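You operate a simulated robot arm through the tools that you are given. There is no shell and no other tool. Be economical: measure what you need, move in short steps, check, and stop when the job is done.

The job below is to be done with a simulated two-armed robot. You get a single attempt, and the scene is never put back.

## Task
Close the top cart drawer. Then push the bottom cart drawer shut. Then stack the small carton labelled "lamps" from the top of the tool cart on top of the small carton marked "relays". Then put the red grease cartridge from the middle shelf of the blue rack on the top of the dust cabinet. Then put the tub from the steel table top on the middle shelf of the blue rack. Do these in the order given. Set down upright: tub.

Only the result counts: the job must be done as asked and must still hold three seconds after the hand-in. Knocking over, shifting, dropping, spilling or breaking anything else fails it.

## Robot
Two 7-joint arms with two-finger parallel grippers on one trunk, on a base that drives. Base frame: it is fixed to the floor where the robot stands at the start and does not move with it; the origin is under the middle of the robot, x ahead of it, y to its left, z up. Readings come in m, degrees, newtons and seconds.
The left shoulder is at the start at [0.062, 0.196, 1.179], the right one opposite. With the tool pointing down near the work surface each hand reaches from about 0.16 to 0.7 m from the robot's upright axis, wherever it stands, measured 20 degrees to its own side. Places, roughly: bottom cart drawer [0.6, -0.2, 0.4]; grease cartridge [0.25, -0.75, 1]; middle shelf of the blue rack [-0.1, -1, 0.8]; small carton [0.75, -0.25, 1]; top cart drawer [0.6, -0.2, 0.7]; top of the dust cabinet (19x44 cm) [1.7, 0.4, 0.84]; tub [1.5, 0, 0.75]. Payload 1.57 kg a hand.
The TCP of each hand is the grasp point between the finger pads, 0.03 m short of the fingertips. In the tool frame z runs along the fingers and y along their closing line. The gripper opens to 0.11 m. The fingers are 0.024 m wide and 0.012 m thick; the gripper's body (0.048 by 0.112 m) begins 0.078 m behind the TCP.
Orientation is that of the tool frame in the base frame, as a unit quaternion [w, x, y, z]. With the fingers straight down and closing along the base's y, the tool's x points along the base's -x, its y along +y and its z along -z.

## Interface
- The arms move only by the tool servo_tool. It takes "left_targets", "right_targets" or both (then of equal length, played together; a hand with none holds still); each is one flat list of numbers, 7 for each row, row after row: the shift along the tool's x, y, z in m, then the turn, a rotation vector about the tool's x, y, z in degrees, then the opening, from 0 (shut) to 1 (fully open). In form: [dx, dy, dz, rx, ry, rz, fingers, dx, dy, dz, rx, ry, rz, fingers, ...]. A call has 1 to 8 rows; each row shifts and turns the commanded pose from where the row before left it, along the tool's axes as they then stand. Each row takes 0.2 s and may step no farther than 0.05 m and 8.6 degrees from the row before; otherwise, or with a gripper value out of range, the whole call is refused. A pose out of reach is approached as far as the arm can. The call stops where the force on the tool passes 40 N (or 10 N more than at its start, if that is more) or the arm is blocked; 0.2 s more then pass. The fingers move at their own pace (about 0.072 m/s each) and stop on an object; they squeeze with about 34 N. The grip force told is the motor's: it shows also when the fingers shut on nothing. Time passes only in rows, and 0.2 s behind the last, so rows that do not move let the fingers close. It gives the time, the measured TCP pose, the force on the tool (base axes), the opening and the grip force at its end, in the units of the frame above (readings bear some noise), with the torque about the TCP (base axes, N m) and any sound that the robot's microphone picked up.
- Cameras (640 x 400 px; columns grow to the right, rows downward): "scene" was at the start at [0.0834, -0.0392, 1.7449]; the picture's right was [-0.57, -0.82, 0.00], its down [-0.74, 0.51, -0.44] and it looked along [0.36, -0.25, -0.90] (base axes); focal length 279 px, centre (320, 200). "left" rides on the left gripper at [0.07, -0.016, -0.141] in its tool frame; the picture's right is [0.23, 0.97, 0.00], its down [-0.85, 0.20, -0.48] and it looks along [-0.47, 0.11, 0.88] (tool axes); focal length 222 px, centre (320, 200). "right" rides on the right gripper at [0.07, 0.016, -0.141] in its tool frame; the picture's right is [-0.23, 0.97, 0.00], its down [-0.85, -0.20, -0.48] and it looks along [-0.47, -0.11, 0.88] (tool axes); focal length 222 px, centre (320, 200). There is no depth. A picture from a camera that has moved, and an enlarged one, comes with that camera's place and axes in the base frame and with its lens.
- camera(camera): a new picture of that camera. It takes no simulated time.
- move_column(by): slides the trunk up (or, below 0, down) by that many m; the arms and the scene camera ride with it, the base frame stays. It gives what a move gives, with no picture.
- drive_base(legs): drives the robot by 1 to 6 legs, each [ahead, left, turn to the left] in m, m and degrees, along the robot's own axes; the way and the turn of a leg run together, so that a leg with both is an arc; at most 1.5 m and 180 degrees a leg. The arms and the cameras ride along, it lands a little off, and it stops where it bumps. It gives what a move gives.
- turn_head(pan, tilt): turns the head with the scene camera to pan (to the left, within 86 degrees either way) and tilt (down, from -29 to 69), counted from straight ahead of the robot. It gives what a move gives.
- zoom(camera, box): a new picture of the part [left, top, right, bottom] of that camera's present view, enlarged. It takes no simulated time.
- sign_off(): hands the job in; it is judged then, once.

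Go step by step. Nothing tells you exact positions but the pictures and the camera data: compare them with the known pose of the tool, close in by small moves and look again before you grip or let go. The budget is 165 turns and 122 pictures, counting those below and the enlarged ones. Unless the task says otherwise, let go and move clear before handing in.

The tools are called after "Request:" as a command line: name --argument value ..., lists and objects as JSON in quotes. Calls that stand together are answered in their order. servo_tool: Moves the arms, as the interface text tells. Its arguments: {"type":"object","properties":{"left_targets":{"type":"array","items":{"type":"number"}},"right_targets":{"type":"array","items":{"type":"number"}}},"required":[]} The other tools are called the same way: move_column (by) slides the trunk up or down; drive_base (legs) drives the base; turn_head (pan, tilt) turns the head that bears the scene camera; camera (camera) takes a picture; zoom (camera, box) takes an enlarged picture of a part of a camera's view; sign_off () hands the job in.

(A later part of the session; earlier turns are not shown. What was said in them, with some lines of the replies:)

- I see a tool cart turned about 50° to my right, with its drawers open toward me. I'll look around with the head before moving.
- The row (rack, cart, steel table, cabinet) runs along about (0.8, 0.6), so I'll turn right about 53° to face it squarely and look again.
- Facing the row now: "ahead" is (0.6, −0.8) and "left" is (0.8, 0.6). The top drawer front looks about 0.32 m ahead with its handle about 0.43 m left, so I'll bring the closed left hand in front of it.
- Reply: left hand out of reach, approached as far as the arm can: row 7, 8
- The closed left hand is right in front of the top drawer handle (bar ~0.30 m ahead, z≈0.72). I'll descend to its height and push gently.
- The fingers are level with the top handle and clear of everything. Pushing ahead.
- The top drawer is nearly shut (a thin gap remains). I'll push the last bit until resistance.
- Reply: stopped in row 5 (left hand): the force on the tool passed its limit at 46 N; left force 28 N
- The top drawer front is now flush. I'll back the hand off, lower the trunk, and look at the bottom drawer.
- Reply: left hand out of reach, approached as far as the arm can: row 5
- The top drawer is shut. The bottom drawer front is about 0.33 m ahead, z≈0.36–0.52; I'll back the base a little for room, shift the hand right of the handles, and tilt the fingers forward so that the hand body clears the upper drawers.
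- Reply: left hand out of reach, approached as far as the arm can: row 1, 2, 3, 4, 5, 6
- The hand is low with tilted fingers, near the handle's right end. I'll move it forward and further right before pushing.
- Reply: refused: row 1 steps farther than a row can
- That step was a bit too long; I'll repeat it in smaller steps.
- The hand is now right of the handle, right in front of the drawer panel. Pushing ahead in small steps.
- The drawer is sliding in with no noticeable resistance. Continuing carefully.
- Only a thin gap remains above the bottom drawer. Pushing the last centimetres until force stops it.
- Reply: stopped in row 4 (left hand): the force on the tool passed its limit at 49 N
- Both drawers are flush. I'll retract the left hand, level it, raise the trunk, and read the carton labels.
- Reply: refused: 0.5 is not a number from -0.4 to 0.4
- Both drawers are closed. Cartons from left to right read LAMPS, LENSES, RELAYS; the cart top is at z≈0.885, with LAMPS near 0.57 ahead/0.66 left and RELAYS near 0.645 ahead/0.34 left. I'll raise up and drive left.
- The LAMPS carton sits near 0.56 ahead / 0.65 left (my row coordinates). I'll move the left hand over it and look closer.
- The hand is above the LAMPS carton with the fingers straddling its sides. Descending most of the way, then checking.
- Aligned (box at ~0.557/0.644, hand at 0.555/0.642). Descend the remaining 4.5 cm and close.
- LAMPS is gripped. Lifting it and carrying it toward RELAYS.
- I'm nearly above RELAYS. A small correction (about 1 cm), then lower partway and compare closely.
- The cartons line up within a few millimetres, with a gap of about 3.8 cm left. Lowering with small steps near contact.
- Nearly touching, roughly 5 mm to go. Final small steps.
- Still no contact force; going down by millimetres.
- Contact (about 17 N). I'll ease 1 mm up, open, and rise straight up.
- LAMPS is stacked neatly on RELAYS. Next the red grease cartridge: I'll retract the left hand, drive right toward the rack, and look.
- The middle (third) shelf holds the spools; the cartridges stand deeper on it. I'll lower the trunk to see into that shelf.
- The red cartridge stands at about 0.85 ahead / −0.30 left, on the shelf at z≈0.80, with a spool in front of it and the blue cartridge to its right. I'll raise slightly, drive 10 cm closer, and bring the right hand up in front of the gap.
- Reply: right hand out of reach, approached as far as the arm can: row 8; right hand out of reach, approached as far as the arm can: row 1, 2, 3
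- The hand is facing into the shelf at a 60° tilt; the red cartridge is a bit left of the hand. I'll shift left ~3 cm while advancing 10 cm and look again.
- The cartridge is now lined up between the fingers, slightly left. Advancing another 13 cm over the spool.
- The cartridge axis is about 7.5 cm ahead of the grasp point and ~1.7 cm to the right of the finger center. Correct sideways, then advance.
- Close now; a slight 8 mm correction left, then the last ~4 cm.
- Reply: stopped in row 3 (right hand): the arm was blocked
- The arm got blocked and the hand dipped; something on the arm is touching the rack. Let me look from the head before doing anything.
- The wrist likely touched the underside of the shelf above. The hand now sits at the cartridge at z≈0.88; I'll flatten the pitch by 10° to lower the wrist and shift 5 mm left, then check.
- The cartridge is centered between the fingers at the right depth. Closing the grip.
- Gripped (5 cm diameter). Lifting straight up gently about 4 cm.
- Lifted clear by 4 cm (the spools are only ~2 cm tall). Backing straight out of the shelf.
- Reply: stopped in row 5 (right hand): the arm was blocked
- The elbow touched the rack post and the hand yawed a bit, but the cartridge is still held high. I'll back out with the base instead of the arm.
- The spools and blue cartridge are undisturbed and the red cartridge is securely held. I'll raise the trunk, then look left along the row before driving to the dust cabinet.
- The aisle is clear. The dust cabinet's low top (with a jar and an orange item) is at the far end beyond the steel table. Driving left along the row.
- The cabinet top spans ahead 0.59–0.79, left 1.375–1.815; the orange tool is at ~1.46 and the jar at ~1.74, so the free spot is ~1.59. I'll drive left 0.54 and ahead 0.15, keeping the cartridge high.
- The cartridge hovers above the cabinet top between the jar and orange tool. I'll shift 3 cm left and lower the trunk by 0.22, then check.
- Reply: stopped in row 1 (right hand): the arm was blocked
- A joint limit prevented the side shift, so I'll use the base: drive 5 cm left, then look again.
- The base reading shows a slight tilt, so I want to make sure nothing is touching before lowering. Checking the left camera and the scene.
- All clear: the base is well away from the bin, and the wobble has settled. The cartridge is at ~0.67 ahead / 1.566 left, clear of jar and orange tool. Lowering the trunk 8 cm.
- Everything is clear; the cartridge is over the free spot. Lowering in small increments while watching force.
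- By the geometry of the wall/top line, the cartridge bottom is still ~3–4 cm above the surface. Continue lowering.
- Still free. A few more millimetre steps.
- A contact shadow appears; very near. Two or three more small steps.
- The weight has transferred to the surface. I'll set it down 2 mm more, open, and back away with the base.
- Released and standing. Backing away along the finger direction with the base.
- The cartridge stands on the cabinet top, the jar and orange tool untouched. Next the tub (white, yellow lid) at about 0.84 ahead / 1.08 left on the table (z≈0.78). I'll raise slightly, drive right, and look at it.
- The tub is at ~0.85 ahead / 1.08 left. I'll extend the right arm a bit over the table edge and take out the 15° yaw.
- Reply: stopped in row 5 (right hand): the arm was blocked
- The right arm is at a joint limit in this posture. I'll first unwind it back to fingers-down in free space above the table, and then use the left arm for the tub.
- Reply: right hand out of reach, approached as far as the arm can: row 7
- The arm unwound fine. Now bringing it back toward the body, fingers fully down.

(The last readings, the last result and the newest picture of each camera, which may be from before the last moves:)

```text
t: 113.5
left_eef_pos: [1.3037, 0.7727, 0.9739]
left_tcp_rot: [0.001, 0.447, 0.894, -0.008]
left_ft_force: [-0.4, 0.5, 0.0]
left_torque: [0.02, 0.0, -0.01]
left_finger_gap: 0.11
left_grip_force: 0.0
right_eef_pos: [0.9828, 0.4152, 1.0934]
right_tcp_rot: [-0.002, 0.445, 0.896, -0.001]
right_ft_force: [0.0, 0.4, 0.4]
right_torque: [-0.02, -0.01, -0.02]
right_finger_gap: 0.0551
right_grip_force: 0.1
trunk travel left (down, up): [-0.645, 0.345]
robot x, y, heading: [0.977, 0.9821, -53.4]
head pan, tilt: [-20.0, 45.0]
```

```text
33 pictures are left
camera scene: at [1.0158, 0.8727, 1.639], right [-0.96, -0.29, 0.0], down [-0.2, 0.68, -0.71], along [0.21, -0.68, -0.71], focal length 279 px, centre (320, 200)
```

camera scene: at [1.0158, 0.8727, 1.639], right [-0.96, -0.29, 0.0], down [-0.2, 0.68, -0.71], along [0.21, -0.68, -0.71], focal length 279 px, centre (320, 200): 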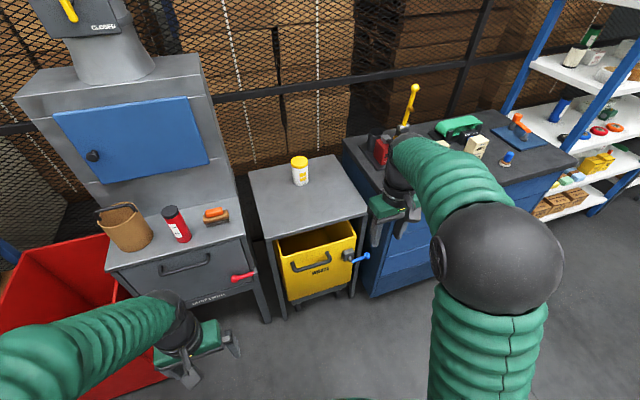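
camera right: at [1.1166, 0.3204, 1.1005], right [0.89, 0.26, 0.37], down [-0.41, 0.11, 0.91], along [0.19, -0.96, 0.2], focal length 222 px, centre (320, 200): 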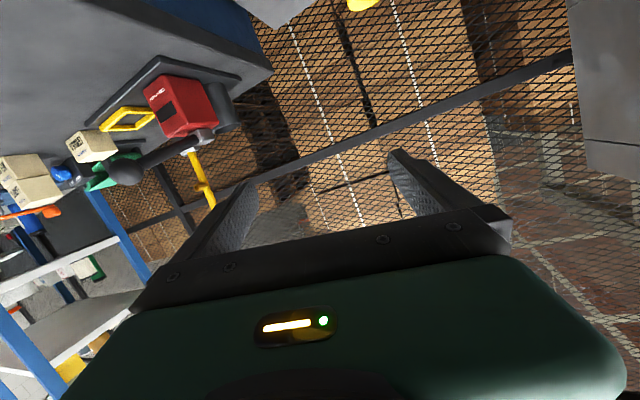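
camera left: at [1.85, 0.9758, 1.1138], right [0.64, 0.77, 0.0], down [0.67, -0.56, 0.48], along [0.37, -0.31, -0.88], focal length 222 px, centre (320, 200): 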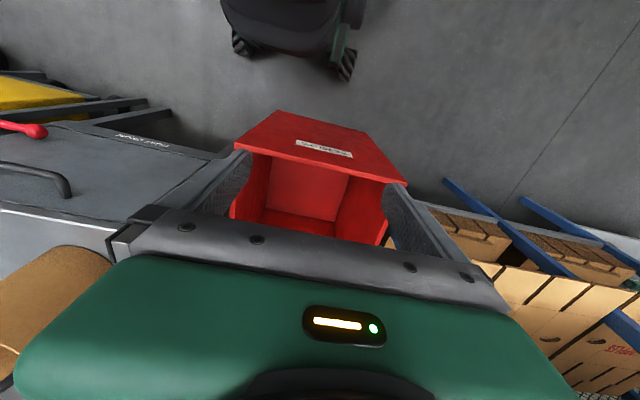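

The right arm is back in a natural posture (elbow outward). I'll now tilt the fingers forward while extending, so that it stays away from its limits.

Request:
servo_tool --right_targets '[-0.035, 0.006, 0, 0, -8.5, 0, 1, -0.0346, 0.006, 0.0052, 0, -8.5, 0, 1, -0.0335, 0.006, 0.0102, 0, -8.5, 0, 1, -0.0316, 0.006, 0.0151, 0, -8.5, 0, 1, -0.029, 0.006, 0.0196, 0, -8.5, 0, 1, -0.0258, 0.006, 0.0236, 0, -8.5, 0, 1, -0.022, 0.006, 0.0272, 0, -8.5, 0, 1]'

Request:
camera --camera "scene"

Request:
camera --camera "right"

```text
t: 115.1
left_eef_pos: [1.304, 0.7703, 0.9723]
left_tcp_rot: [0.001, 0.448, 0.894, -0.007]
left_ft_force: [-0.6, 0.0, -0.1]
left_torque: [0.02, -0.03, -0.01]
left_finger_gap: 0.1102
left_grip_force: 0.0
right_eef_pos: [1.161, 0.2402, 1.0899]
right_tcp_rot: [0.441, 0.388, 0.779, -0.221]
right_ft_force: [-0.1, -0.4, 0.6]
right_torque: [-0.03, 0.0, -0.04]
right_finger_gap: 0.11
right_grip_force: 0.1
trunk travel left (down, up): [-0.645, 0.345]
robot x, y, heading: [0.9776, 0.9777, -53.3]
head pan, tilt: [-20.0, 45.0]
```

```text
32 pictures are left
camera scene: at [1.0163, 0.8671, 1.6386], right [-0.96, -0.29, 0.0], down [-0.2, 0.68, -0.7], along [0.2, -0.67, -0.71], focal length 279 px, centre (320, 200)
```

scene: 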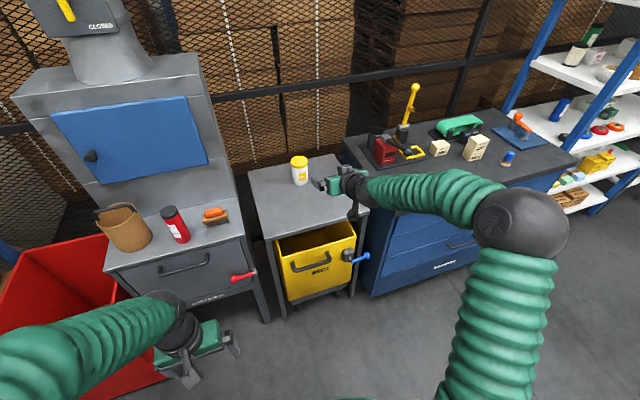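

```text
31 pictures are left
camera right: at [1.0815, 0.3761, 1.101], right [0.85, 0.49, 0.19], down [-0.14, -0.14, 0.98], along [0.51, -0.86, -0.05], focal length 222 px, centre (320, 200)
```

right: 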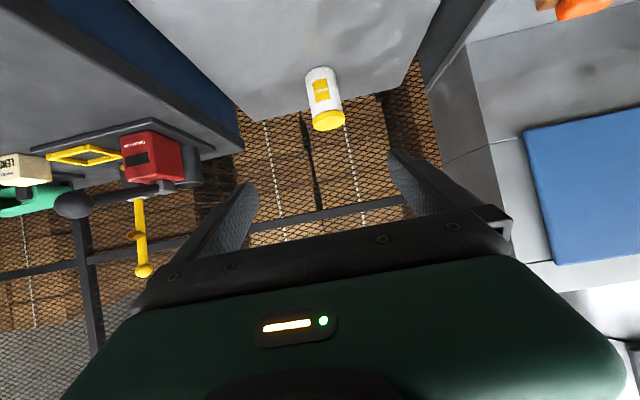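

Good posture. The tub is at ~0.855 ahead / 1.09 left, z 0.78–0.89. I'll shift 1.5 cm left, lower in front of the table edge to z≈0.845, then drive forward.

Request:
servo_tool --right_targets '[0, 0.014, 0, 0, 0, 0, 1]'

Request:
move_column --by -0.24

Request:
drive_base --legs '[[0.15, 0, 0]]'

Request:
camera --camera "right"

Request:
camera --camera "scene"

```text
t: 115.5
left_eef_pos: [1.3066, 0.7739, 0.9716]
left_tcp_rot: [0.001, 0.448, 0.894, -0.008]
left_ft_force: [-0.2, -0.6, -0.2]
left_torque: [-0.02, 0.02, 0.0]
left_finger_gap: 0.1099
left_grip_force: 0.0
right_eef_pos: [1.1776, 0.2542, 1.0913]
right_tcp_rot: [0.442, 0.386, 0.779, -0.223]
right_ft_force: [-0.5, 0.2, 0.4]
right_torque: [0.01, 0.02, -0.02]
right_finger_gap: 0.11
right_grip_force: 0.0
trunk travel left (down, up): [-0.645, 0.345]
robot x, y, heading: [0.9776, 0.9789, -53.2]
head pan, tilt: [-20.0, 45.0]
```

```text
t: 118.0
left_eef_pos: [1.3049, 0.7727, 0.7323]
left_tcp_rot: [0.001, 0.448, 0.894, -0.008]
left_ft_force: [-0.2, -0.2, -0.1]
left_torque: [-0.02, -0.01, 0.02]
left_finger_gap: 0.11
left_grip_force: 0.1
right_eef_pos: [1.1754, 0.2533, 0.8509]
right_tcp_rot: [0.442, 0.387, 0.778, -0.222]
right_ft_force: [0.1, 0.1, 0.3]
right_torque: [0.02, 0.01, 0.0]
right_finger_gap: 0.1099
right_grip_force: 0.1
trunk travel left (down, up): [-0.405, 0.585]
robot x, y, heading: [0.9781, 0.979, -53.3]
head pan, tilt: [-20.0, 45.0]
```

```text
t: 119.4
left_eef_pos: [1.3949, 0.6525, 0.733]
left_tcp_rot: [0.0, 0.448, 0.894, -0.007]
left_ft_force: [0.2, -0.2, 0.1]
left_torque: [0.0, -0.02, 0.01]
left_finger_gap: 0.1101
left_grip_force: 0.0
right_eef_pos: [1.2682, 0.1332, 0.8496]
right_tcp_rot: [0.441, 0.386, 0.779, -0.221]
right_ft_force: [0.9, 0.4, -0.4]
right_torque: [-0.03, -0.01, -0.03]
right_finger_gap: 0.1099
right_grip_force: 0.0
trunk travel left (down, up): [-0.405, 0.585]
robot x, y, heading: [1.0641, 0.8571, -53.1]
head pan, tilt: [-20.0, 45.0]
```

```text
30 pictures are left
camera right: at [1.1853, 0.2678, 0.861], right [0.85, 0.5, 0.19], down [-0.14, -0.14, 0.98], along [0.51, -0.86, -0.05], focal length 222 px, centre (320, 200)
```

right: 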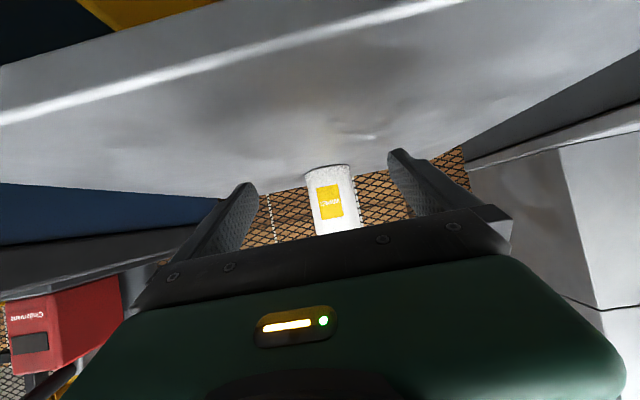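

```text
29 pictures are left
camera scene: at [1.1081, 0.7512, 1.3987], right [-0.96, -0.29, 0.0], down [-0.21, 0.68, -0.7], along [0.2, -0.67, -0.71], focal length 279 px, centre (320, 200)
```

scene: 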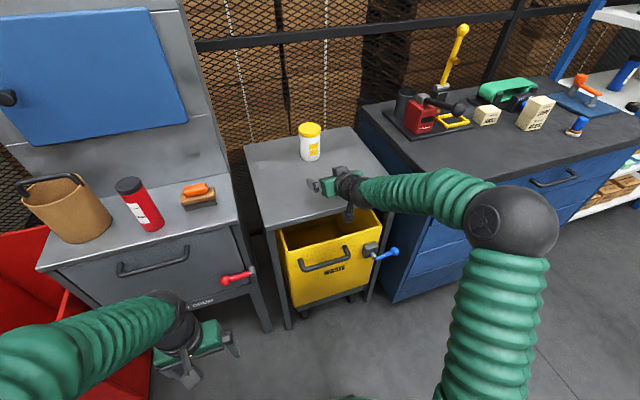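

Well aligned (tub l≈1.091, hand 1.0945). Drive ahead 10 cm more, then check.

Request:
drive_base --legs '[[0.1, 0, 0]]'

Request:
camera --camera "right"

```text
t: 120.5
left_eef_pos: [1.4535, 0.5728, 0.7323]
left_tcp_rot: [0.001, 0.447, 0.894, -0.007]
left_ft_force: [-0.6, -0.2, -0.3]
left_torque: [0.04, 0.0, 0.03]
left_finger_gap: 0.1099
left_grip_force: 0.0
right_eef_pos: [1.3267, 0.0538, 0.8497]
right_tcp_rot: [0.442, 0.385, 0.78, -0.22]
right_ft_force: [0.1, -0.7, 0.4]
right_torque: [0.01, -0.03, -0.02]
right_finger_gap: 0.1101
right_grip_force: 0.1
trunk travel left (down, up): [-0.405, 0.585]
robot x, y, heading: [1.1258, 0.7779, -53.0]
head pan, tilt: [-20.0, 45.0]
```

```text
28 pictures are left
camera right: at [1.2457, 0.1882, 0.8614], right [0.85, 0.5, 0.19], down [-0.14, -0.14, 0.98], along [0.51, -0.86, -0.05], focal length 222 px, centre (320, 200)
```

right: 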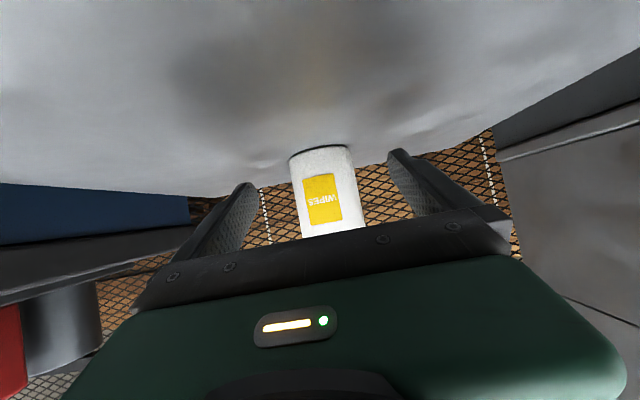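

Aligned; the tub axis is ~9.7 cm ahead of the grasp point. Extending the arm in small steps.

Request:
servo_tool --right_targets '[-0.0124, -0.001, 0.0206, 0, 0, 0, 1, -0.0124, -0.001, 0.0206, 0, 0, 0, 1, -0.0124, -0.001, 0.0206, 0, 0, 0, 1]'

Request:
camera --camera "right"

```text
t: 121.3
left_eef_pos: [1.4541, 0.5744, 0.7324]
left_tcp_rot: [0.001, 0.447, 0.894, -0.007]
left_ft_force: [0.4, -0.1, 0.4]
left_torque: [-0.01, 0.03, -0.01]
left_finger_gap: 0.11
left_grip_force: 0.0
right_eef_pos: [1.3689, -0.0048, 0.8508]
right_tcp_rot: [0.441, 0.386, 0.779, -0.222]
right_ft_force: [-0.1, 0.6, -0.5]
right_torque: [-0.03, 0.01, -0.02]
right_finger_gap: 0.1102
right_grip_force: 0.0
trunk travel left (down, up): [-0.405, 0.585]
robot x, y, heading: [1.1258, 0.7765, -52.6]
head pan, tilt: [-20.0, 45.0]
```

```text
27 pictures are left
camera right: at [1.2868, 0.1298, 0.8628], right [0.85, 0.5, 0.19], down [-0.14, -0.14, 0.98], along [0.51, -0.86, -0.05], focal length 222 px, centre (320, 200)
```

right: 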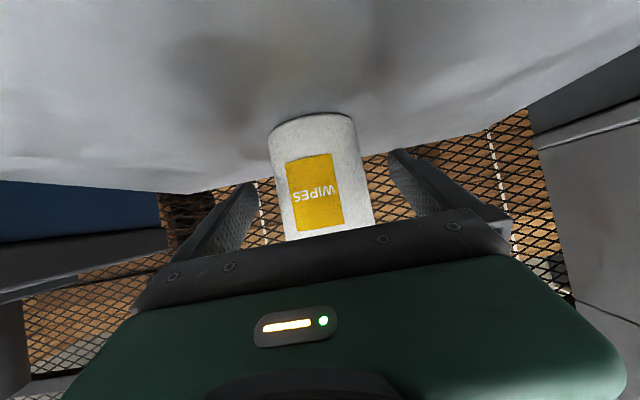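

Almost there; 3 cm more, then close.

Request:
servo_tool --right_targets '[-0.0077, 0, 0.0129, 0, 0, 0, 1, -0.0077, 0, 0.0129, 0, 0, 0, 1, 0, 0, 0, 0, 0, 0, 0.7, 0, 0, 0, 0, 0, 0, 0.5, 0, 0, 0, 0, 0, 0, 0.4, 0, 0, 0, 0, 0, 0, 0.4]'

Request:
camera --camera "right"

```text
t: 122.7
left_eef_pos: [1.4538, 0.5747, 0.732]
left_tcp_rot: [0.001, 0.447, 0.895, -0.007]
left_ft_force: [0.1, 0.2, 0.7]
left_torque: [0.01, 0.01, 0.02]
left_finger_gap: 0.1101
left_grip_force: 0.0
right_eef_pos: [1.385, -0.0284, 0.8521]
right_tcp_rot: [0.443, 0.385, 0.779, -0.221]
right_ft_force: [-0.2, 0.0, 0.9]
right_torque: [0.07, 0.08, -0.02]
right_finger_gap: 0.071
right_grip_force: 34.4
trunk travel left (down, up): [-0.405, 0.585]
robot x, y, heading: [1.1288, 0.7792, -52.7]
head pan, tilt: [-20.0, 45.0]
```

```text
26 pictures are left
camera right: at [1.3045, 0.1064, 0.8627], right [0.85, 0.5, 0.19], down [-0.14, -0.14, 0.98], along [0.51, -0.86, -0.05], focal length 222 px, centre (320, 200)
```

right: 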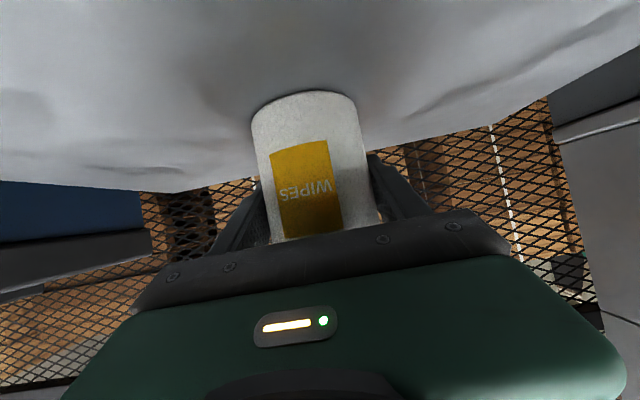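

Tub gripped (7 cm). Lifting with the trunk, retracting the arm, and backing out.

Request:
move_column --by 0.25

Request:
servo_tool --right_targets '[0.0165, 0, -0.0274, 0, 0, 0, 0.4, 0.0165, 0, -0.0274, 0, 0, 0, 0.4, 0.0165, 0, -0.0274, 0, 0, 0, 0.4, 0.0165, 0, -0.0274, 0, 0, 0, 0.4]'

Request:
drive_base --legs '[[-0.25, 0, 0]]'

Request:
camera --camera "scene"

```text
t: 125.3
left_eef_pos: [1.4531, 0.5743, 0.9844]
left_tcp_rot: [0.001, 0.447, 0.894, -0.008]
left_ft_force: [-0.3, -0.4, 0.4]
left_torque: [0.01, 0.0, 0.01]
left_finger_gap: 0.1098
left_grip_force: 0.0
right_eef_pos: [1.3856, -0.0273, 1.1012]
right_tcp_rot: [0.441, 0.386, 0.78, -0.22]
right_ft_force: [0.5, 0.4, -1.9]
right_torque: [0.01, 0.01, -0.02]
right_finger_gap: 0.0711
right_grip_force: 33.5
trunk travel left (down, up): [-0.655, 0.335]
robot x, y, heading: [1.1282, 0.7781, -52.8]
head pan, tilt: [-20.0, 45.0]
```

```text
t: 126.3
left_eef_pos: [1.4531, 0.5757, 0.9831]
left_tcp_rot: [0.002, 0.447, 0.895, -0.008]
left_ft_force: [0.2, 0.2, -0.3]
left_torque: [0.0, -0.01, -0.01]
left_finger_gap: 0.1098
left_grip_force: 0.0
right_eef_pos: [1.3086, 0.0744, 1.1019]
right_tcp_rot: [0.444, 0.384, 0.779, -0.221]
right_ft_force: [-0.7, -0.5, -2.2]
right_torque: [-0.02, 0.01, 0.01]
right_finger_gap: 0.0708
right_grip_force: 34.1
trunk travel left (down, up): [-0.655, 0.335]
robot x, y, heading: [1.1245, 0.7788, -52.9]
head pan, tilt: [-20.0, 45.0]
```

```text
t: 128.1
left_eef_pos: [1.3036, 0.7751, 0.9834]
left_tcp_rot: [0.0, 0.446, 0.895, -0.007]
left_ft_force: [0.0, 0.3, 0.6]
left_torque: [0.02, 0.0, -0.05]
left_finger_gap: 0.11
left_grip_force: 0.1
right_eef_pos: [1.1582, 0.2732, 1.1]
right_tcp_rot: [0.441, 0.386, 0.779, -0.221]
right_ft_force: [0.2, -0.1, -1.7]
right_torque: [0.0, 0.0, 0.0]
right_finger_gap: 0.0711
right_grip_force: 34.0
trunk travel left (down, up): [-0.655, 0.335]
robot x, y, heading: [0.975, 0.9767, -52.8]
head pan, tilt: [-20.0, 45.0]
```

```text
25 pictures are left
camera scene: at [1.0176, 0.8708, 1.6486], right [-0.96, -0.29, 0.0], down [-0.21, 0.68, -0.7], along [0.21, -0.67, -0.71], focal length 279 px, centre (320, 200)
```

scene: 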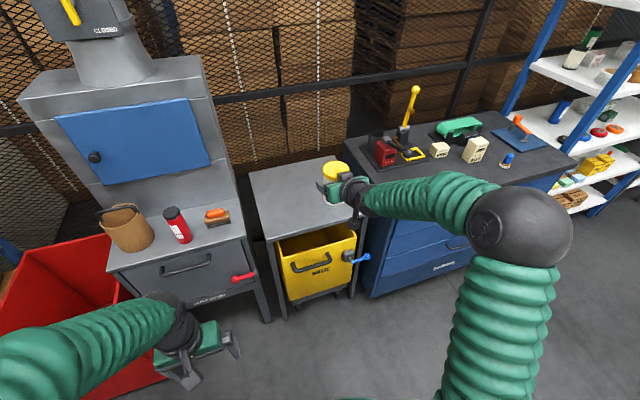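

Tub is held upright. Driving right along the row to the rack, with a slight back-off for clearance.

Request:
drive_base --legs '[[0, -0.4, -0.3], [-0.05, -0.5, 0], [0, -0.5, 0]]'

Request:
turn_head --pan -25 --tilt 35

Request:
camera --camera "scene"

```text
t: 135.7
left_eef_pos: [0.1501, -0.0209, 0.9834]
left_tcp_rot: [0.001, 0.448, 0.894, -0.011]
left_ft_force: [0.9, -0.1, -0.4]
left_torque: [-0.02, 0.09, -0.01]
left_finger_gap: 0.1098
left_grip_force: 0.1
right_eef_pos: [0.0025, -0.522, 1.105]
right_tcp_rot: [0.441, 0.387, 0.778, -0.225]
right_ft_force: [0.2, 1.4, -2.1]
right_torque: [-0.04, -0.03, 0.0]
right_finger_gap: 0.0713
right_grip_force: 34.2
trunk travel left (down, up): [-0.655, 0.335]
robot x, y, heading: [-0.1821, 0.1836, -53.2]
head pan, tilt: [-20.0, 45.0]
```

```text
t: 136.4
left_eef_pos: [0.1481, -0.0192, 0.9831]
left_tcp_rot: [0.001, 0.448, 0.894, -0.01]
left_ft_force: [0.0, 0.2, 0.9]
left_torque: [0.02, 0.02, 0.01]
left_finger_gap: 0.1099
left_grip_force: 0.0
right_eef_pos: [0.0015, -0.5217, 1.1039]
right_tcp_rot: [0.442, 0.387, 0.778, -0.224]
right_ft_force: [0.1, -0.8, -1.1]
right_torque: [0.0, -0.01, 0.02]
right_finger_gap: 0.0712
right_grip_force: 34.4
trunk travel left (down, up): [-0.655, 0.335]
robot x, y, heading: [-0.1855, 0.1822, -53.2]
head pan, tilt: [-25.0, 35.0]
```

```text
24 pictures are left
camera scene: at [-0.139, 0.0694, 1.6637], right [-0.98, -0.2, 0.0], down [-0.12, 0.56, -0.82], along [0.16, -0.8, -0.57], focal length 279 px, centre (320, 200)
```

scene: 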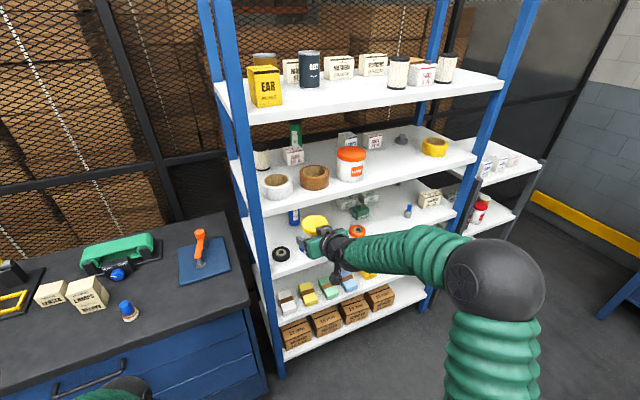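

Now 0.46 m further right to line the tub up with the free front spot on the middle shelf, then look.

Request:
drive_base --legs '[[0, -0.46, 0]]'

Request:
turn_head --pan -10 --tilt 35

Request:
camera --camera "scene"

Request:
camera --camera "right"

```text
t: 139.2
left_eef_pos: [-0.2198, -0.2947, 0.9846]
left_tcp_rot: [0.001, 0.449, 0.894, -0.01]
left_ft_force: [0.8, 0.2, -0.6]
left_torque: [-0.01, -0.03, 0.01]
left_finger_gap: 0.1102
left_grip_force: 0.0
right_eef_pos: [-0.3683, -0.7945, 1.1045]
right_tcp_rot: [0.441, 0.387, 0.778, -0.225]
right_ft_force: [0.1, 0.4, -1.4]
right_torque: [0.01, 0.0, -0.01]
right_finger_gap: 0.071
right_grip_force: 33.6
trunk travel left (down, up): [-0.655, 0.335]
robot x, y, heading: [-0.5522, -0.0926, -53.5]
head pan, tilt: [-25.0, 35.0]
```

```text
t: 140.0
left_eef_pos: [-0.2217, -0.2952, 0.9829]
left_tcp_rot: [0.003, 0.449, 0.893, -0.009]
left_ft_force: [0.1, 0.5, 0.5]
left_torque: [0.02, 0.02, 0.0]
left_finger_gap: 0.1099
left_grip_force: 0.0
right_eef_pos: [-0.3707, -0.7949, 1.1045]
right_tcp_rot: [0.442, 0.388, 0.778, -0.224]
right_ft_force: [0.2, 0.4, -1.3]
right_torque: [-0.02, 0.0, -0.02]
right_finger_gap: 0.071
right_grip_force: 33.9
trunk travel left (down, up): [-0.655, 0.335]
robot x, y, heading: [-0.5491, -0.096, -53.6]
head pan, tilt: [-10.0, 35.0]
```

```text
23 pictures are left
camera scene: at [-0.4875, -0.1979, 1.6636], right [-0.89, -0.45, 0.0], down [-0.26, 0.51, -0.82], along [0.36, -0.73, -0.58], focal length 279 px, centre (320, 200)
```

scene: 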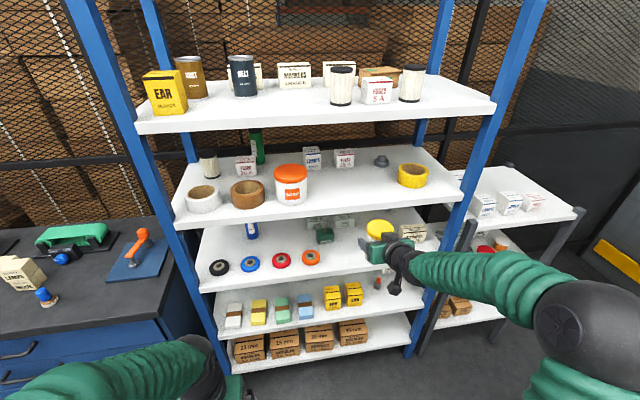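

```text
22 pictures are left
camera right: at [-0.4515, -0.6597, 1.115], right [0.85, 0.49, 0.19], down [-0.14, -0.13, 0.98], along [0.51, -0.86, -0.04], focal length 222 px, centre (320, 200)
```

right: 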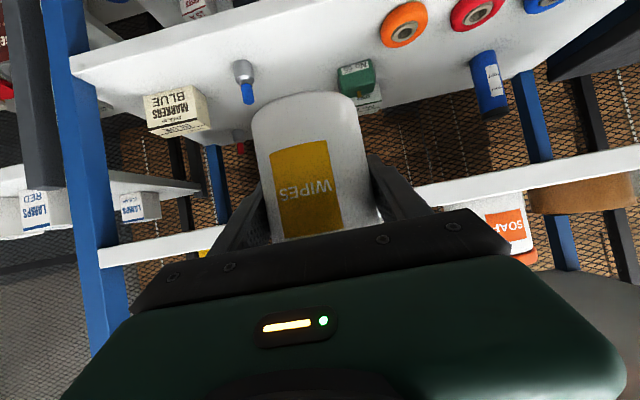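

The tub is lined up at l≈−0.77, between the orange spool (−0.61) and the small bottle (−0.886). Lowering to just above shelf height and driving in part way.

Request:
move_column --by -0.175

Request:
drive_base --legs '[[0.13, 0, 0]]'

Request:
camera --camera "right"

Request:
camera --camera "scene"

```text
t: 141.9
left_eef_pos: [-0.2238, -0.2957, 0.81]
left_tcp_rot: [0.003, 0.449, 0.893, -0.007]
left_ft_force: [0.2, -0.2, -0.4]
left_torque: [0.02, 0.0, -0.02]
left_finger_gap: 0.1102
left_grip_force: 0.0
right_eef_pos: [-0.3746, -0.7971, 0.9288]
right_tcp_rot: [0.444, 0.388, 0.777, -0.223]
right_ft_force: [-0.3, 1.0, -2.4]
right_torque: [-0.02, 0.01, -0.03]
right_finger_gap: 0.0709
right_grip_force: 34.0
trunk travel left (down, up): [-0.48, 0.51]
robot x, y, heading: [-0.552, -0.0883, -53.5]
head pan, tilt: [-10.0, 35.0]
```

```text
t: 143.2
left_eef_pos: [-0.1465, -0.4004, 0.8096]
left_tcp_rot: [0.003, 0.449, 0.893, -0.008]
left_ft_force: [0.2, -0.1, 0.3]
left_torque: [0.02, 0.02, 0.01]
left_finger_gap: 0.1098
left_grip_force: 0.1
right_eef_pos: [-0.2967, -0.9021, 0.9297]
right_tcp_rot: [0.443, 0.388, 0.777, -0.223]
right_ft_force: [-0.3, -0.2, -1.9]
right_torque: [-0.02, -0.01, -0.03]
right_finger_gap: 0.071
right_grip_force: 34.1
trunk travel left (down, up): [-0.48, 0.51]
robot x, y, heading: [-0.4724, -0.1968, -53.4]
head pan, tilt: [-10.0, 35.0]
```

```text
21 pictures are left
camera right: at [-0.377, -0.7661, 0.9392], right [0.85, 0.49, 0.19], down [-0.14, -0.14, 0.98], along [0.51, -0.86, -0.04], focal length 222 px, centre (320, 200)
```

right: 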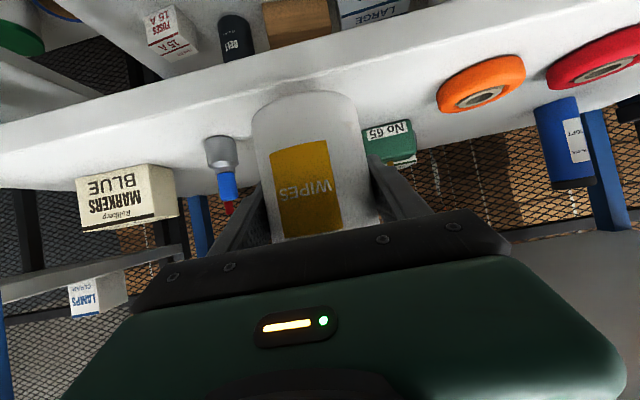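

```text
20 pictures are left
camera scene: at [-0.4146, -0.3045, 1.4886], right [-0.89, -0.45, 0.0], down [-0.26, 0.51, -0.82], along [0.37, -0.73, -0.58], focal length 279 px, centre (320, 200)
```

scene: 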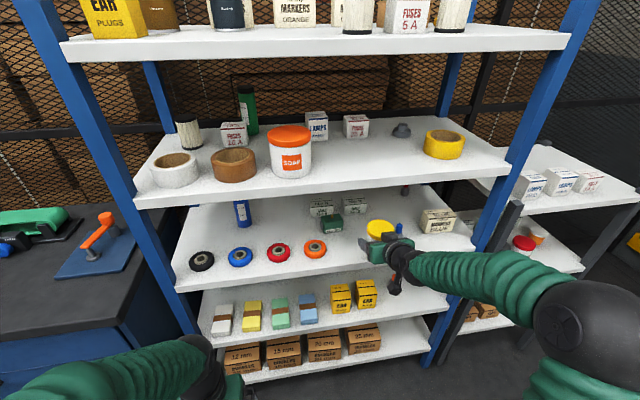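

Clear on both sides. Drive the last 10 cm in, nudging 1 cm left.

Request:
drive_base --legs '[[0.1, 0.012, 0]]'

Request:
camera --camera "right"

Request:
zoom --camera "scene" --box '[260, 160, 540, 340]'

```text
t: 144.4
left_eef_pos: [-0.0793, -0.474, 0.8089]
left_tcp_rot: [0.004, 0.449, 0.893, -0.006]
left_ft_force: [-0.6, -0.5, -0.1]
left_torque: [0.03, -0.01, 0.02]
left_finger_gap: 0.1102
left_grip_force: 0.0
right_eef_pos: [-0.2287, -0.976, 0.9281]
right_tcp_rot: [0.443, 0.388, 0.777, -0.223]
right_ft_force: [-0.1, -0.2, -2.3]
right_torque: [-0.06, -0.06, 0.0]
right_finger_gap: 0.0711
right_grip_force: 33.8
trunk travel left (down, up): [-0.48, 0.51]
robot x, y, heading: [-0.4014, -0.2726, -53.5]
head pan, tilt: [-10.0, 35.0]
```

```text
19 pictures are left
camera right: at [-0.3094, -0.8406, 0.9386], right [0.85, 0.49, 0.19], down [-0.15, -0.14, 0.98], along [0.51, -0.86, -0.05], focal length 222 px, centre (320, 200)
```

right: 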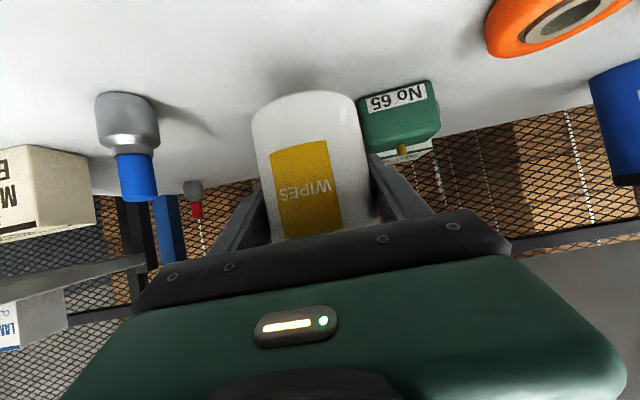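

```text
2.22 times, centred on (400, 250) of scene
camera zoom: at [-0.3474, -0.3802, 1.4885], right [-0.89, -0.45, 0.0], down [-0.26, 0.52, -0.82], along [0.37, -0.73, -0.58], focal length 620 px, centre (142, 89)
```

zoom: 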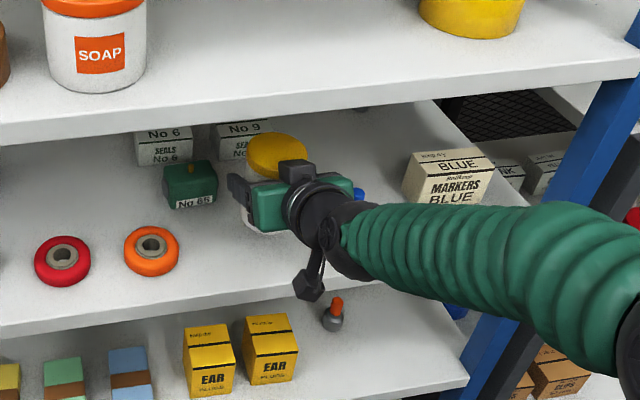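

The tub is above the free spot with clearance to the green box and bottle. Lowering gradually.

Request:
move_column --by -0.022

Request:
zoom --camera "right" --box '[200, 60, 440, 210]'

Request:
move_column --by -0.005

```text
t: 145.1
left_eef_pos: [-0.0787, -0.4728, 0.7886]
left_tcp_rot: [0.004, 0.449, 0.893, -0.008]
left_ft_force: [-0.5, 0.6, -0.3]
left_torque: [0.03, 0.02, 0.01]
left_finger_gap: 0.1101
left_grip_force: 0.0
right_eef_pos: [-0.2281, -0.974, 0.9071]
right_tcp_rot: [0.443, 0.388, 0.777, -0.223]
right_ft_force: [-0.6, 0.2, -2.0]
right_torque: [-0.03, 0.0, 0.01]
right_finger_gap: 0.071
right_grip_force: 34.3
trunk travel left (down, up): [-0.458, 0.532]
robot x, y, heading: [-0.4072, -0.2725, -53.5]
head pan, tilt: [-10.0, 35.0]
```

```text
2.67 times, centred on (320, 135) of right
camera zoom: at [-0.3095, -0.8388, 0.9176], right [0.85, 0.49, 0.19], down [-0.15, -0.14, 0.98], along [0.51, -0.86, -0.04], focal length 592 px, centre (320, 373)
```

zoom: 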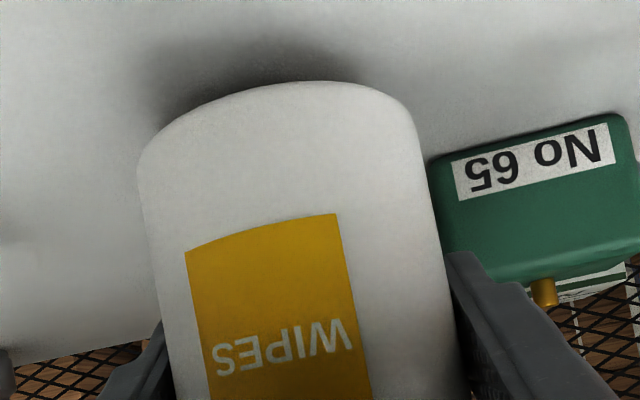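

```text
t: 145.6
left_eef_pos: [-0.0792, -0.4722, 0.7824]
left_tcp_rot: [0.004, 0.449, 0.893, -0.008]
left_ft_force: [-0.1, -0.1, 0.3]
left_torque: [0.03, -0.04, 0.04]
left_finger_gap: 0.11
left_grip_force: 0.1
right_eef_pos: [-0.2277, -0.973, 0.9025]
right_tcp_rot: [0.443, 0.389, 0.776, -0.224]
right_ft_force: [0.0, 0.7, -2.4]
right_torque: [-0.01, -0.02, -0.01]
right_finger_gap: 0.0711
right_grip_force: 33.8
trunk travel left (down, up): [-0.453, 0.537]
robot x, y, heading: [-0.4001, -0.2697, -53.3]
head pan, tilt: [-10.0, 35.0]
```

Shadow close; a few more millimetres.

Request:
move_column --by -0.005

Request:
move_column --by -0.004

Request:
zoom --camera "right" --box '[200, 60, 440, 210]'

```text
t: 146.1
left_eef_pos: [-0.079, -0.4735, 0.7784]
left_tcp_rot: [0.004, 0.449, 0.893, -0.008]
left_ft_force: [-0.2, 0.8, 0.5]
left_torque: [-0.01, 0.02, -0.01]
left_finger_gap: 0.1102
left_grip_force: 0.0
right_eef_pos: [-0.2277, -0.9728, 0.8979]
right_tcp_rot: [0.444, 0.388, 0.777, -0.223]
right_ft_force: [-0.9, 1.3, -2.8]
right_torque: [-0.03, -0.02, 0.02]
right_finger_gap: 0.071
right_grip_force: 34.0
trunk travel left (down, up): [-0.448, 0.542]
robot x, y, heading: [-0.4037, -0.2723, -53.5]
head pan, tilt: [-10.0, 35.0]
```

```text
t: 146.7
left_eef_pos: [-0.0789, -0.4722, 0.7757]
left_tcp_rot: [0.003, 0.449, 0.893, -0.008]
left_ft_force: [-0.5, -0.5, 0.2]
left_torque: [0.01, 0.0, 0.01]
left_finger_gap: 0.1101
left_grip_force: 0.0
right_eef_pos: [-0.2286, -0.9737, 0.8927]
right_tcp_rot: [0.443, 0.388, 0.777, -0.223]
right_ft_force: [0.1, -0.5, -2.3]
right_torque: [0.01, -0.02, 0.0]
right_finger_gap: 0.071
right_grip_force: 33.9
trunk travel left (down, up): [-0.444, 0.546]
robot x, y, heading: [-0.402, -0.2683, -53.2]
head pan, tilt: [-10.0, 35.0]
```

```text
2.67 times, centred on (320, 135) of right
camera zoom: at [-0.3089, -0.8383, 0.9039], right [0.85, 0.49, 0.19], down [-0.14, -0.13, 0.98], along [0.51, -0.86, -0.04], focal length 592 px, centre (320, 373)
```

zoom: 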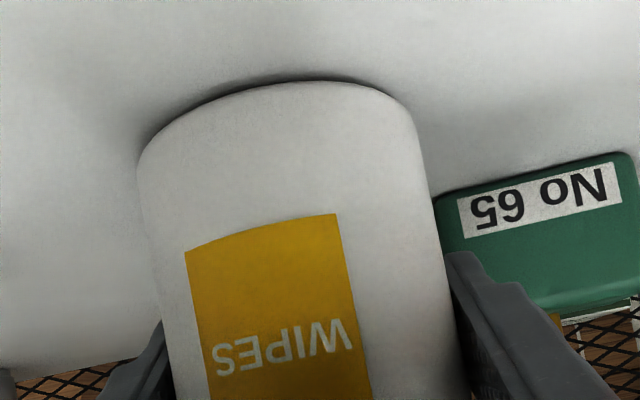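

Very close to touching. Two more fine steps with force checks.

Request:
move_column --by -0.003

Request:
move_column --by -0.003

```text
t: 147.2
left_eef_pos: [-0.079, -0.4726, 0.7715]
left_tcp_rot: [0.003, 0.45, 0.893, -0.008]
left_ft_force: [-0.6, 0.0, 0.5]
left_torque: [0.04, 0.01, 0.03]
left_finger_gap: 0.1101
left_grip_force: 0.1
right_eef_pos: [-0.2288, -0.9739, 0.8928]
right_tcp_rot: [0.445, 0.388, 0.776, -0.224]
right_ft_force: [0.3, -2.4, 3.6]
right_torque: [0.13, 0.17, 0.02]
right_finger_gap: 0.071
right_grip_force: 33.6
trunk travel left (down, up): [-0.441, 0.549]
robot x, y, heading: [-0.4047, -0.2702, -53.4]
head pan, tilt: [-10.0, 35.0]
```

```text
t: 147.7
left_eef_pos: [-0.0799, -0.4716, 0.7698]
left_tcp_rot: [0.004, 0.449, 0.894, -0.009]
left_ft_force: [0.4, 0.4, -0.1]
left_torque: [0.02, -0.01, -0.02]
left_finger_gap: 0.1099
left_grip_force: 0.0
right_eef_pos: [-0.228, -0.9738, 0.8923]
right_tcp_rot: [0.446, 0.387, 0.775, -0.226]
right_ft_force: [-0.8, -4.3, 21.2]
right_torque: [0.68, 0.56, 0.09]
right_finger_gap: 0.0711
right_grip_force: 33.8
trunk travel left (down, up): [-0.438, 0.552]
robot x, y, heading: [-0.406, -0.2696, -53.2]
head pan, tilt: [-10.0, 35.0]
```

Firm contact (21 N). Easing up 2 mm, then opening gently.

Request:
move_column --by 0.002

Request:
servo_tool --right_targets '[0, 0, 0, 0, 0, 0, 0.75, 0, 0, 0, 0, 0, 0, 0.95, 0, 0, 0, 0, 0, 0, 0.95]'

Request:
camera --camera "right"

```text
t: 148.2
left_eef_pos: [-0.0793, -0.4721, 0.7708]
left_tcp_rot: [0.004, 0.449, 0.894, -0.009]
left_ft_force: [0.2, -0.2, -1.3]
left_torque: [0.02, 0.03, 0.01]
left_finger_gap: 0.1099
left_grip_force: 0.1
right_eef_pos: [-0.2292, -0.9724, 0.8914]
right_tcp_rot: [0.445, 0.388, 0.775, -0.225]
right_ft_force: [2.3, -7.5, 20.3]
right_torque: [0.4, 0.43, 0.14]
right_finger_gap: 0.0713
right_grip_force: 34.9
trunk travel left (down, up): [-0.44, 0.55]
robot x, y, heading: [-0.402, -0.2705, -53.4]
head pan, tilt: [-10.0, 35.0]
```

```text
t: 149.0
left_eef_pos: [-0.0802, -0.4714, 0.7699]
left_tcp_rot: [0.004, 0.45, 0.893, -0.008]
left_ft_force: [0.5, 0.2, -0.6]
left_torque: [-0.01, -0.01, 0.02]
left_finger_gap: 0.1099
left_grip_force: 0.0
right_eef_pos: [-0.2276, -0.9723, 0.8899]
right_tcp_rot: [0.443, 0.388, 0.777, -0.222]
right_ft_force: [-0.5, 0.5, 0.0]
right_torque: [0.03, -0.04, 0.0]
right_finger_gap: 0.1046
right_grip_force: 0.1
trunk travel left (down, up): [-0.44, 0.55]
robot x, y, heading: [-0.4027, -0.2716, -53.4]
head pan, tilt: [-10.0, 35.0]
```

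```text
15 pictures are left
camera right: at [-0.3089, -0.838, 0.8997], right [0.85, 0.49, 0.19], down [-0.14, -0.14, 0.98], along [0.51, -0.86, -0.04], focal length 222 px, centre (320, 200)
```

right: 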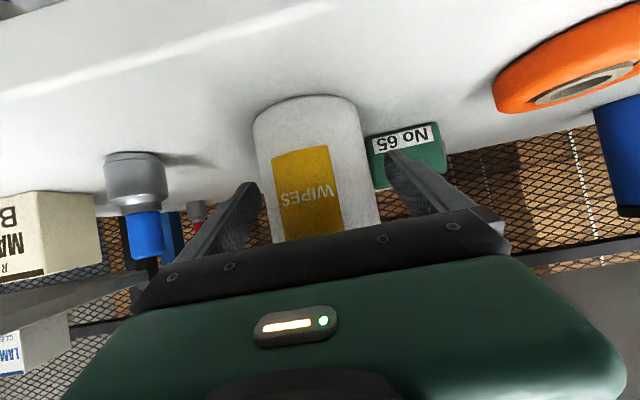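

Released and standing upright with clearance on both sides. Backing straight out with the base.

Request:
drive_base --legs '[[-0.22, 0, 0]]'

Request:
camera --camera "scene"

Request:
camera --camera "right"

```text
t: 150.7
left_eef_pos: [-0.2119, -0.2928, 0.7707]
left_tcp_rot: [0.004, 0.449, 0.894, -0.008]
left_ft_force: [-0.6, 0.3, -0.8]
left_torque: [0.01, -0.02, 0.01]
left_finger_gap: 0.1099
left_grip_force: 0.1
right_eef_pos: [-0.3597, -0.7944, 0.89]
right_tcp_rot: [0.444, 0.388, 0.776, -0.224]
right_ft_force: [0.0, 0.0, 1.0]
right_torque: [0.01, 0.01, 0.01]
right_finger_gap: 0.1044
right_grip_force: 0.0
trunk travel left (down, up): [-0.44, 0.55]
robot x, y, heading: [-0.5351, -0.0916, -53.1]
head pan, tilt: [-10.0, 35.0]
```

```text
14 pictures are left
camera scene: at [-0.4787, -0.1985, 1.4487], right [-0.89, -0.45, 0.0], down [-0.26, 0.51, -0.82], along [0.37, -0.73, -0.57], focal length 279 px, centre (320, 200)
```

scene: 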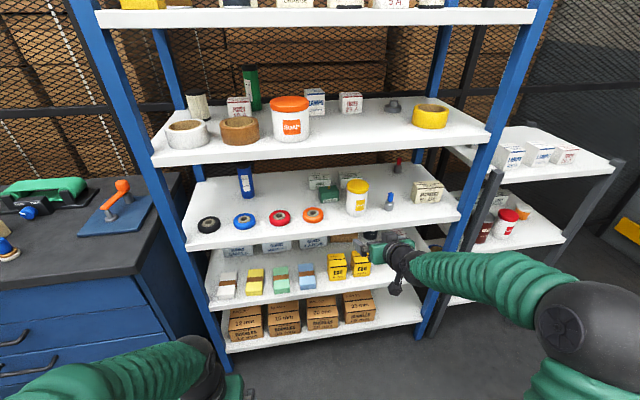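

```text
13 pictures are left
camera right: at [-0.4409, -0.6592, 0.9003], right [0.85, 0.49, 0.19], down [-0.14, -0.13, 0.98], along [0.51, -0.86, -0.04], focal length 222 px, centre (320, 200)
```

right: 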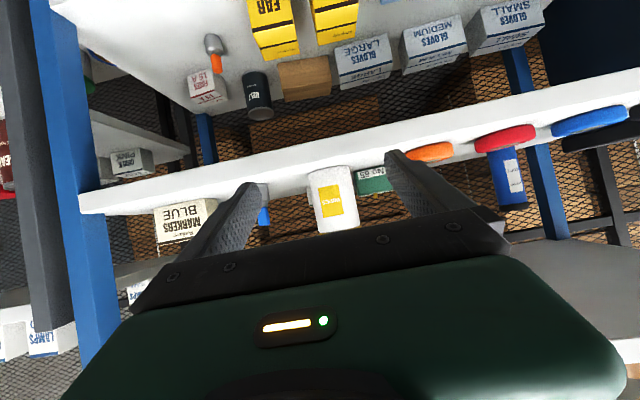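

The tub stands upright on the middle shelf and nothing else moved. A final glance at the cart stack and drawers, and at the cartridge.

Request:
turn_head --pan 50 --tilt 28

Request:
camera --camera "scene"

```text
t: 152.0
left_eef_pos: [-0.2116, -0.2922, 0.7714]
left_tcp_rot: [0.005, 0.448, 0.894, -0.008]
left_ft_force: [0.7, -0.4, -0.1]
left_torque: [-0.01, 0.03, 0.0]
left_finger_gap: 0.1099
left_grip_force: 0.0
right_eef_pos: [-0.3599, -0.7939, 0.8901]
right_tcp_rot: [0.444, 0.387, 0.777, -0.223]
right_ft_force: [-0.3, 0.4, -0.4]
right_torque: [-0.02, 0.02, 0.02]
right_finger_gap: 0.1044
right_grip_force: 0.1
trunk travel left (down, up): [-0.44, 0.55]
robot x, y, heading: [-0.5371, -0.09, -53.3]
head pan, tilt: [50.0, 28.0]
```

```text
12 pictures are left
camera scene: at [-0.4267, -0.1256, 1.4597], right [-0.06, -1.0, 0.0], down [-0.47, 0.03, -0.88], along [0.88, -0.05, -0.47], focal length 279 px, centre (320, 200)
```

scene: 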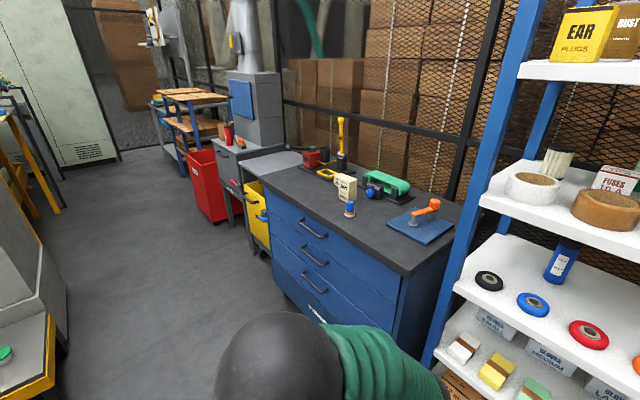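

Drawers are shut, the stack stands, the cartridge is on the cabinet and the tub is on the middle shelf; both hands are clear. Handing in.

Request:
sign_off

```text
The job is handed in.
```

All five steps were done in the order given and I've handed the job in; the result has not been reported back.

- **Drawers:** the top cart drawer was closed first, then the bottom one. Both fronts are flush.
- **Cartons:** "lamps" is stacked squarely on "relays".
- **Grease cartridge:** the red one stands on top of the dust cabinet, between the jar and the orange tool.
- **Tub:** it stands upright on the middle shelf of the blue rack, between the orange spool and the small bottle.

While I was taking the cartridge from the rack, the right arm was blocked twice, at least once probably by touching the rack. The spools and the blue cartridge beside it had not moved afterwards. In the last pictures everything else I could see was where it had been, and both hands were clear.
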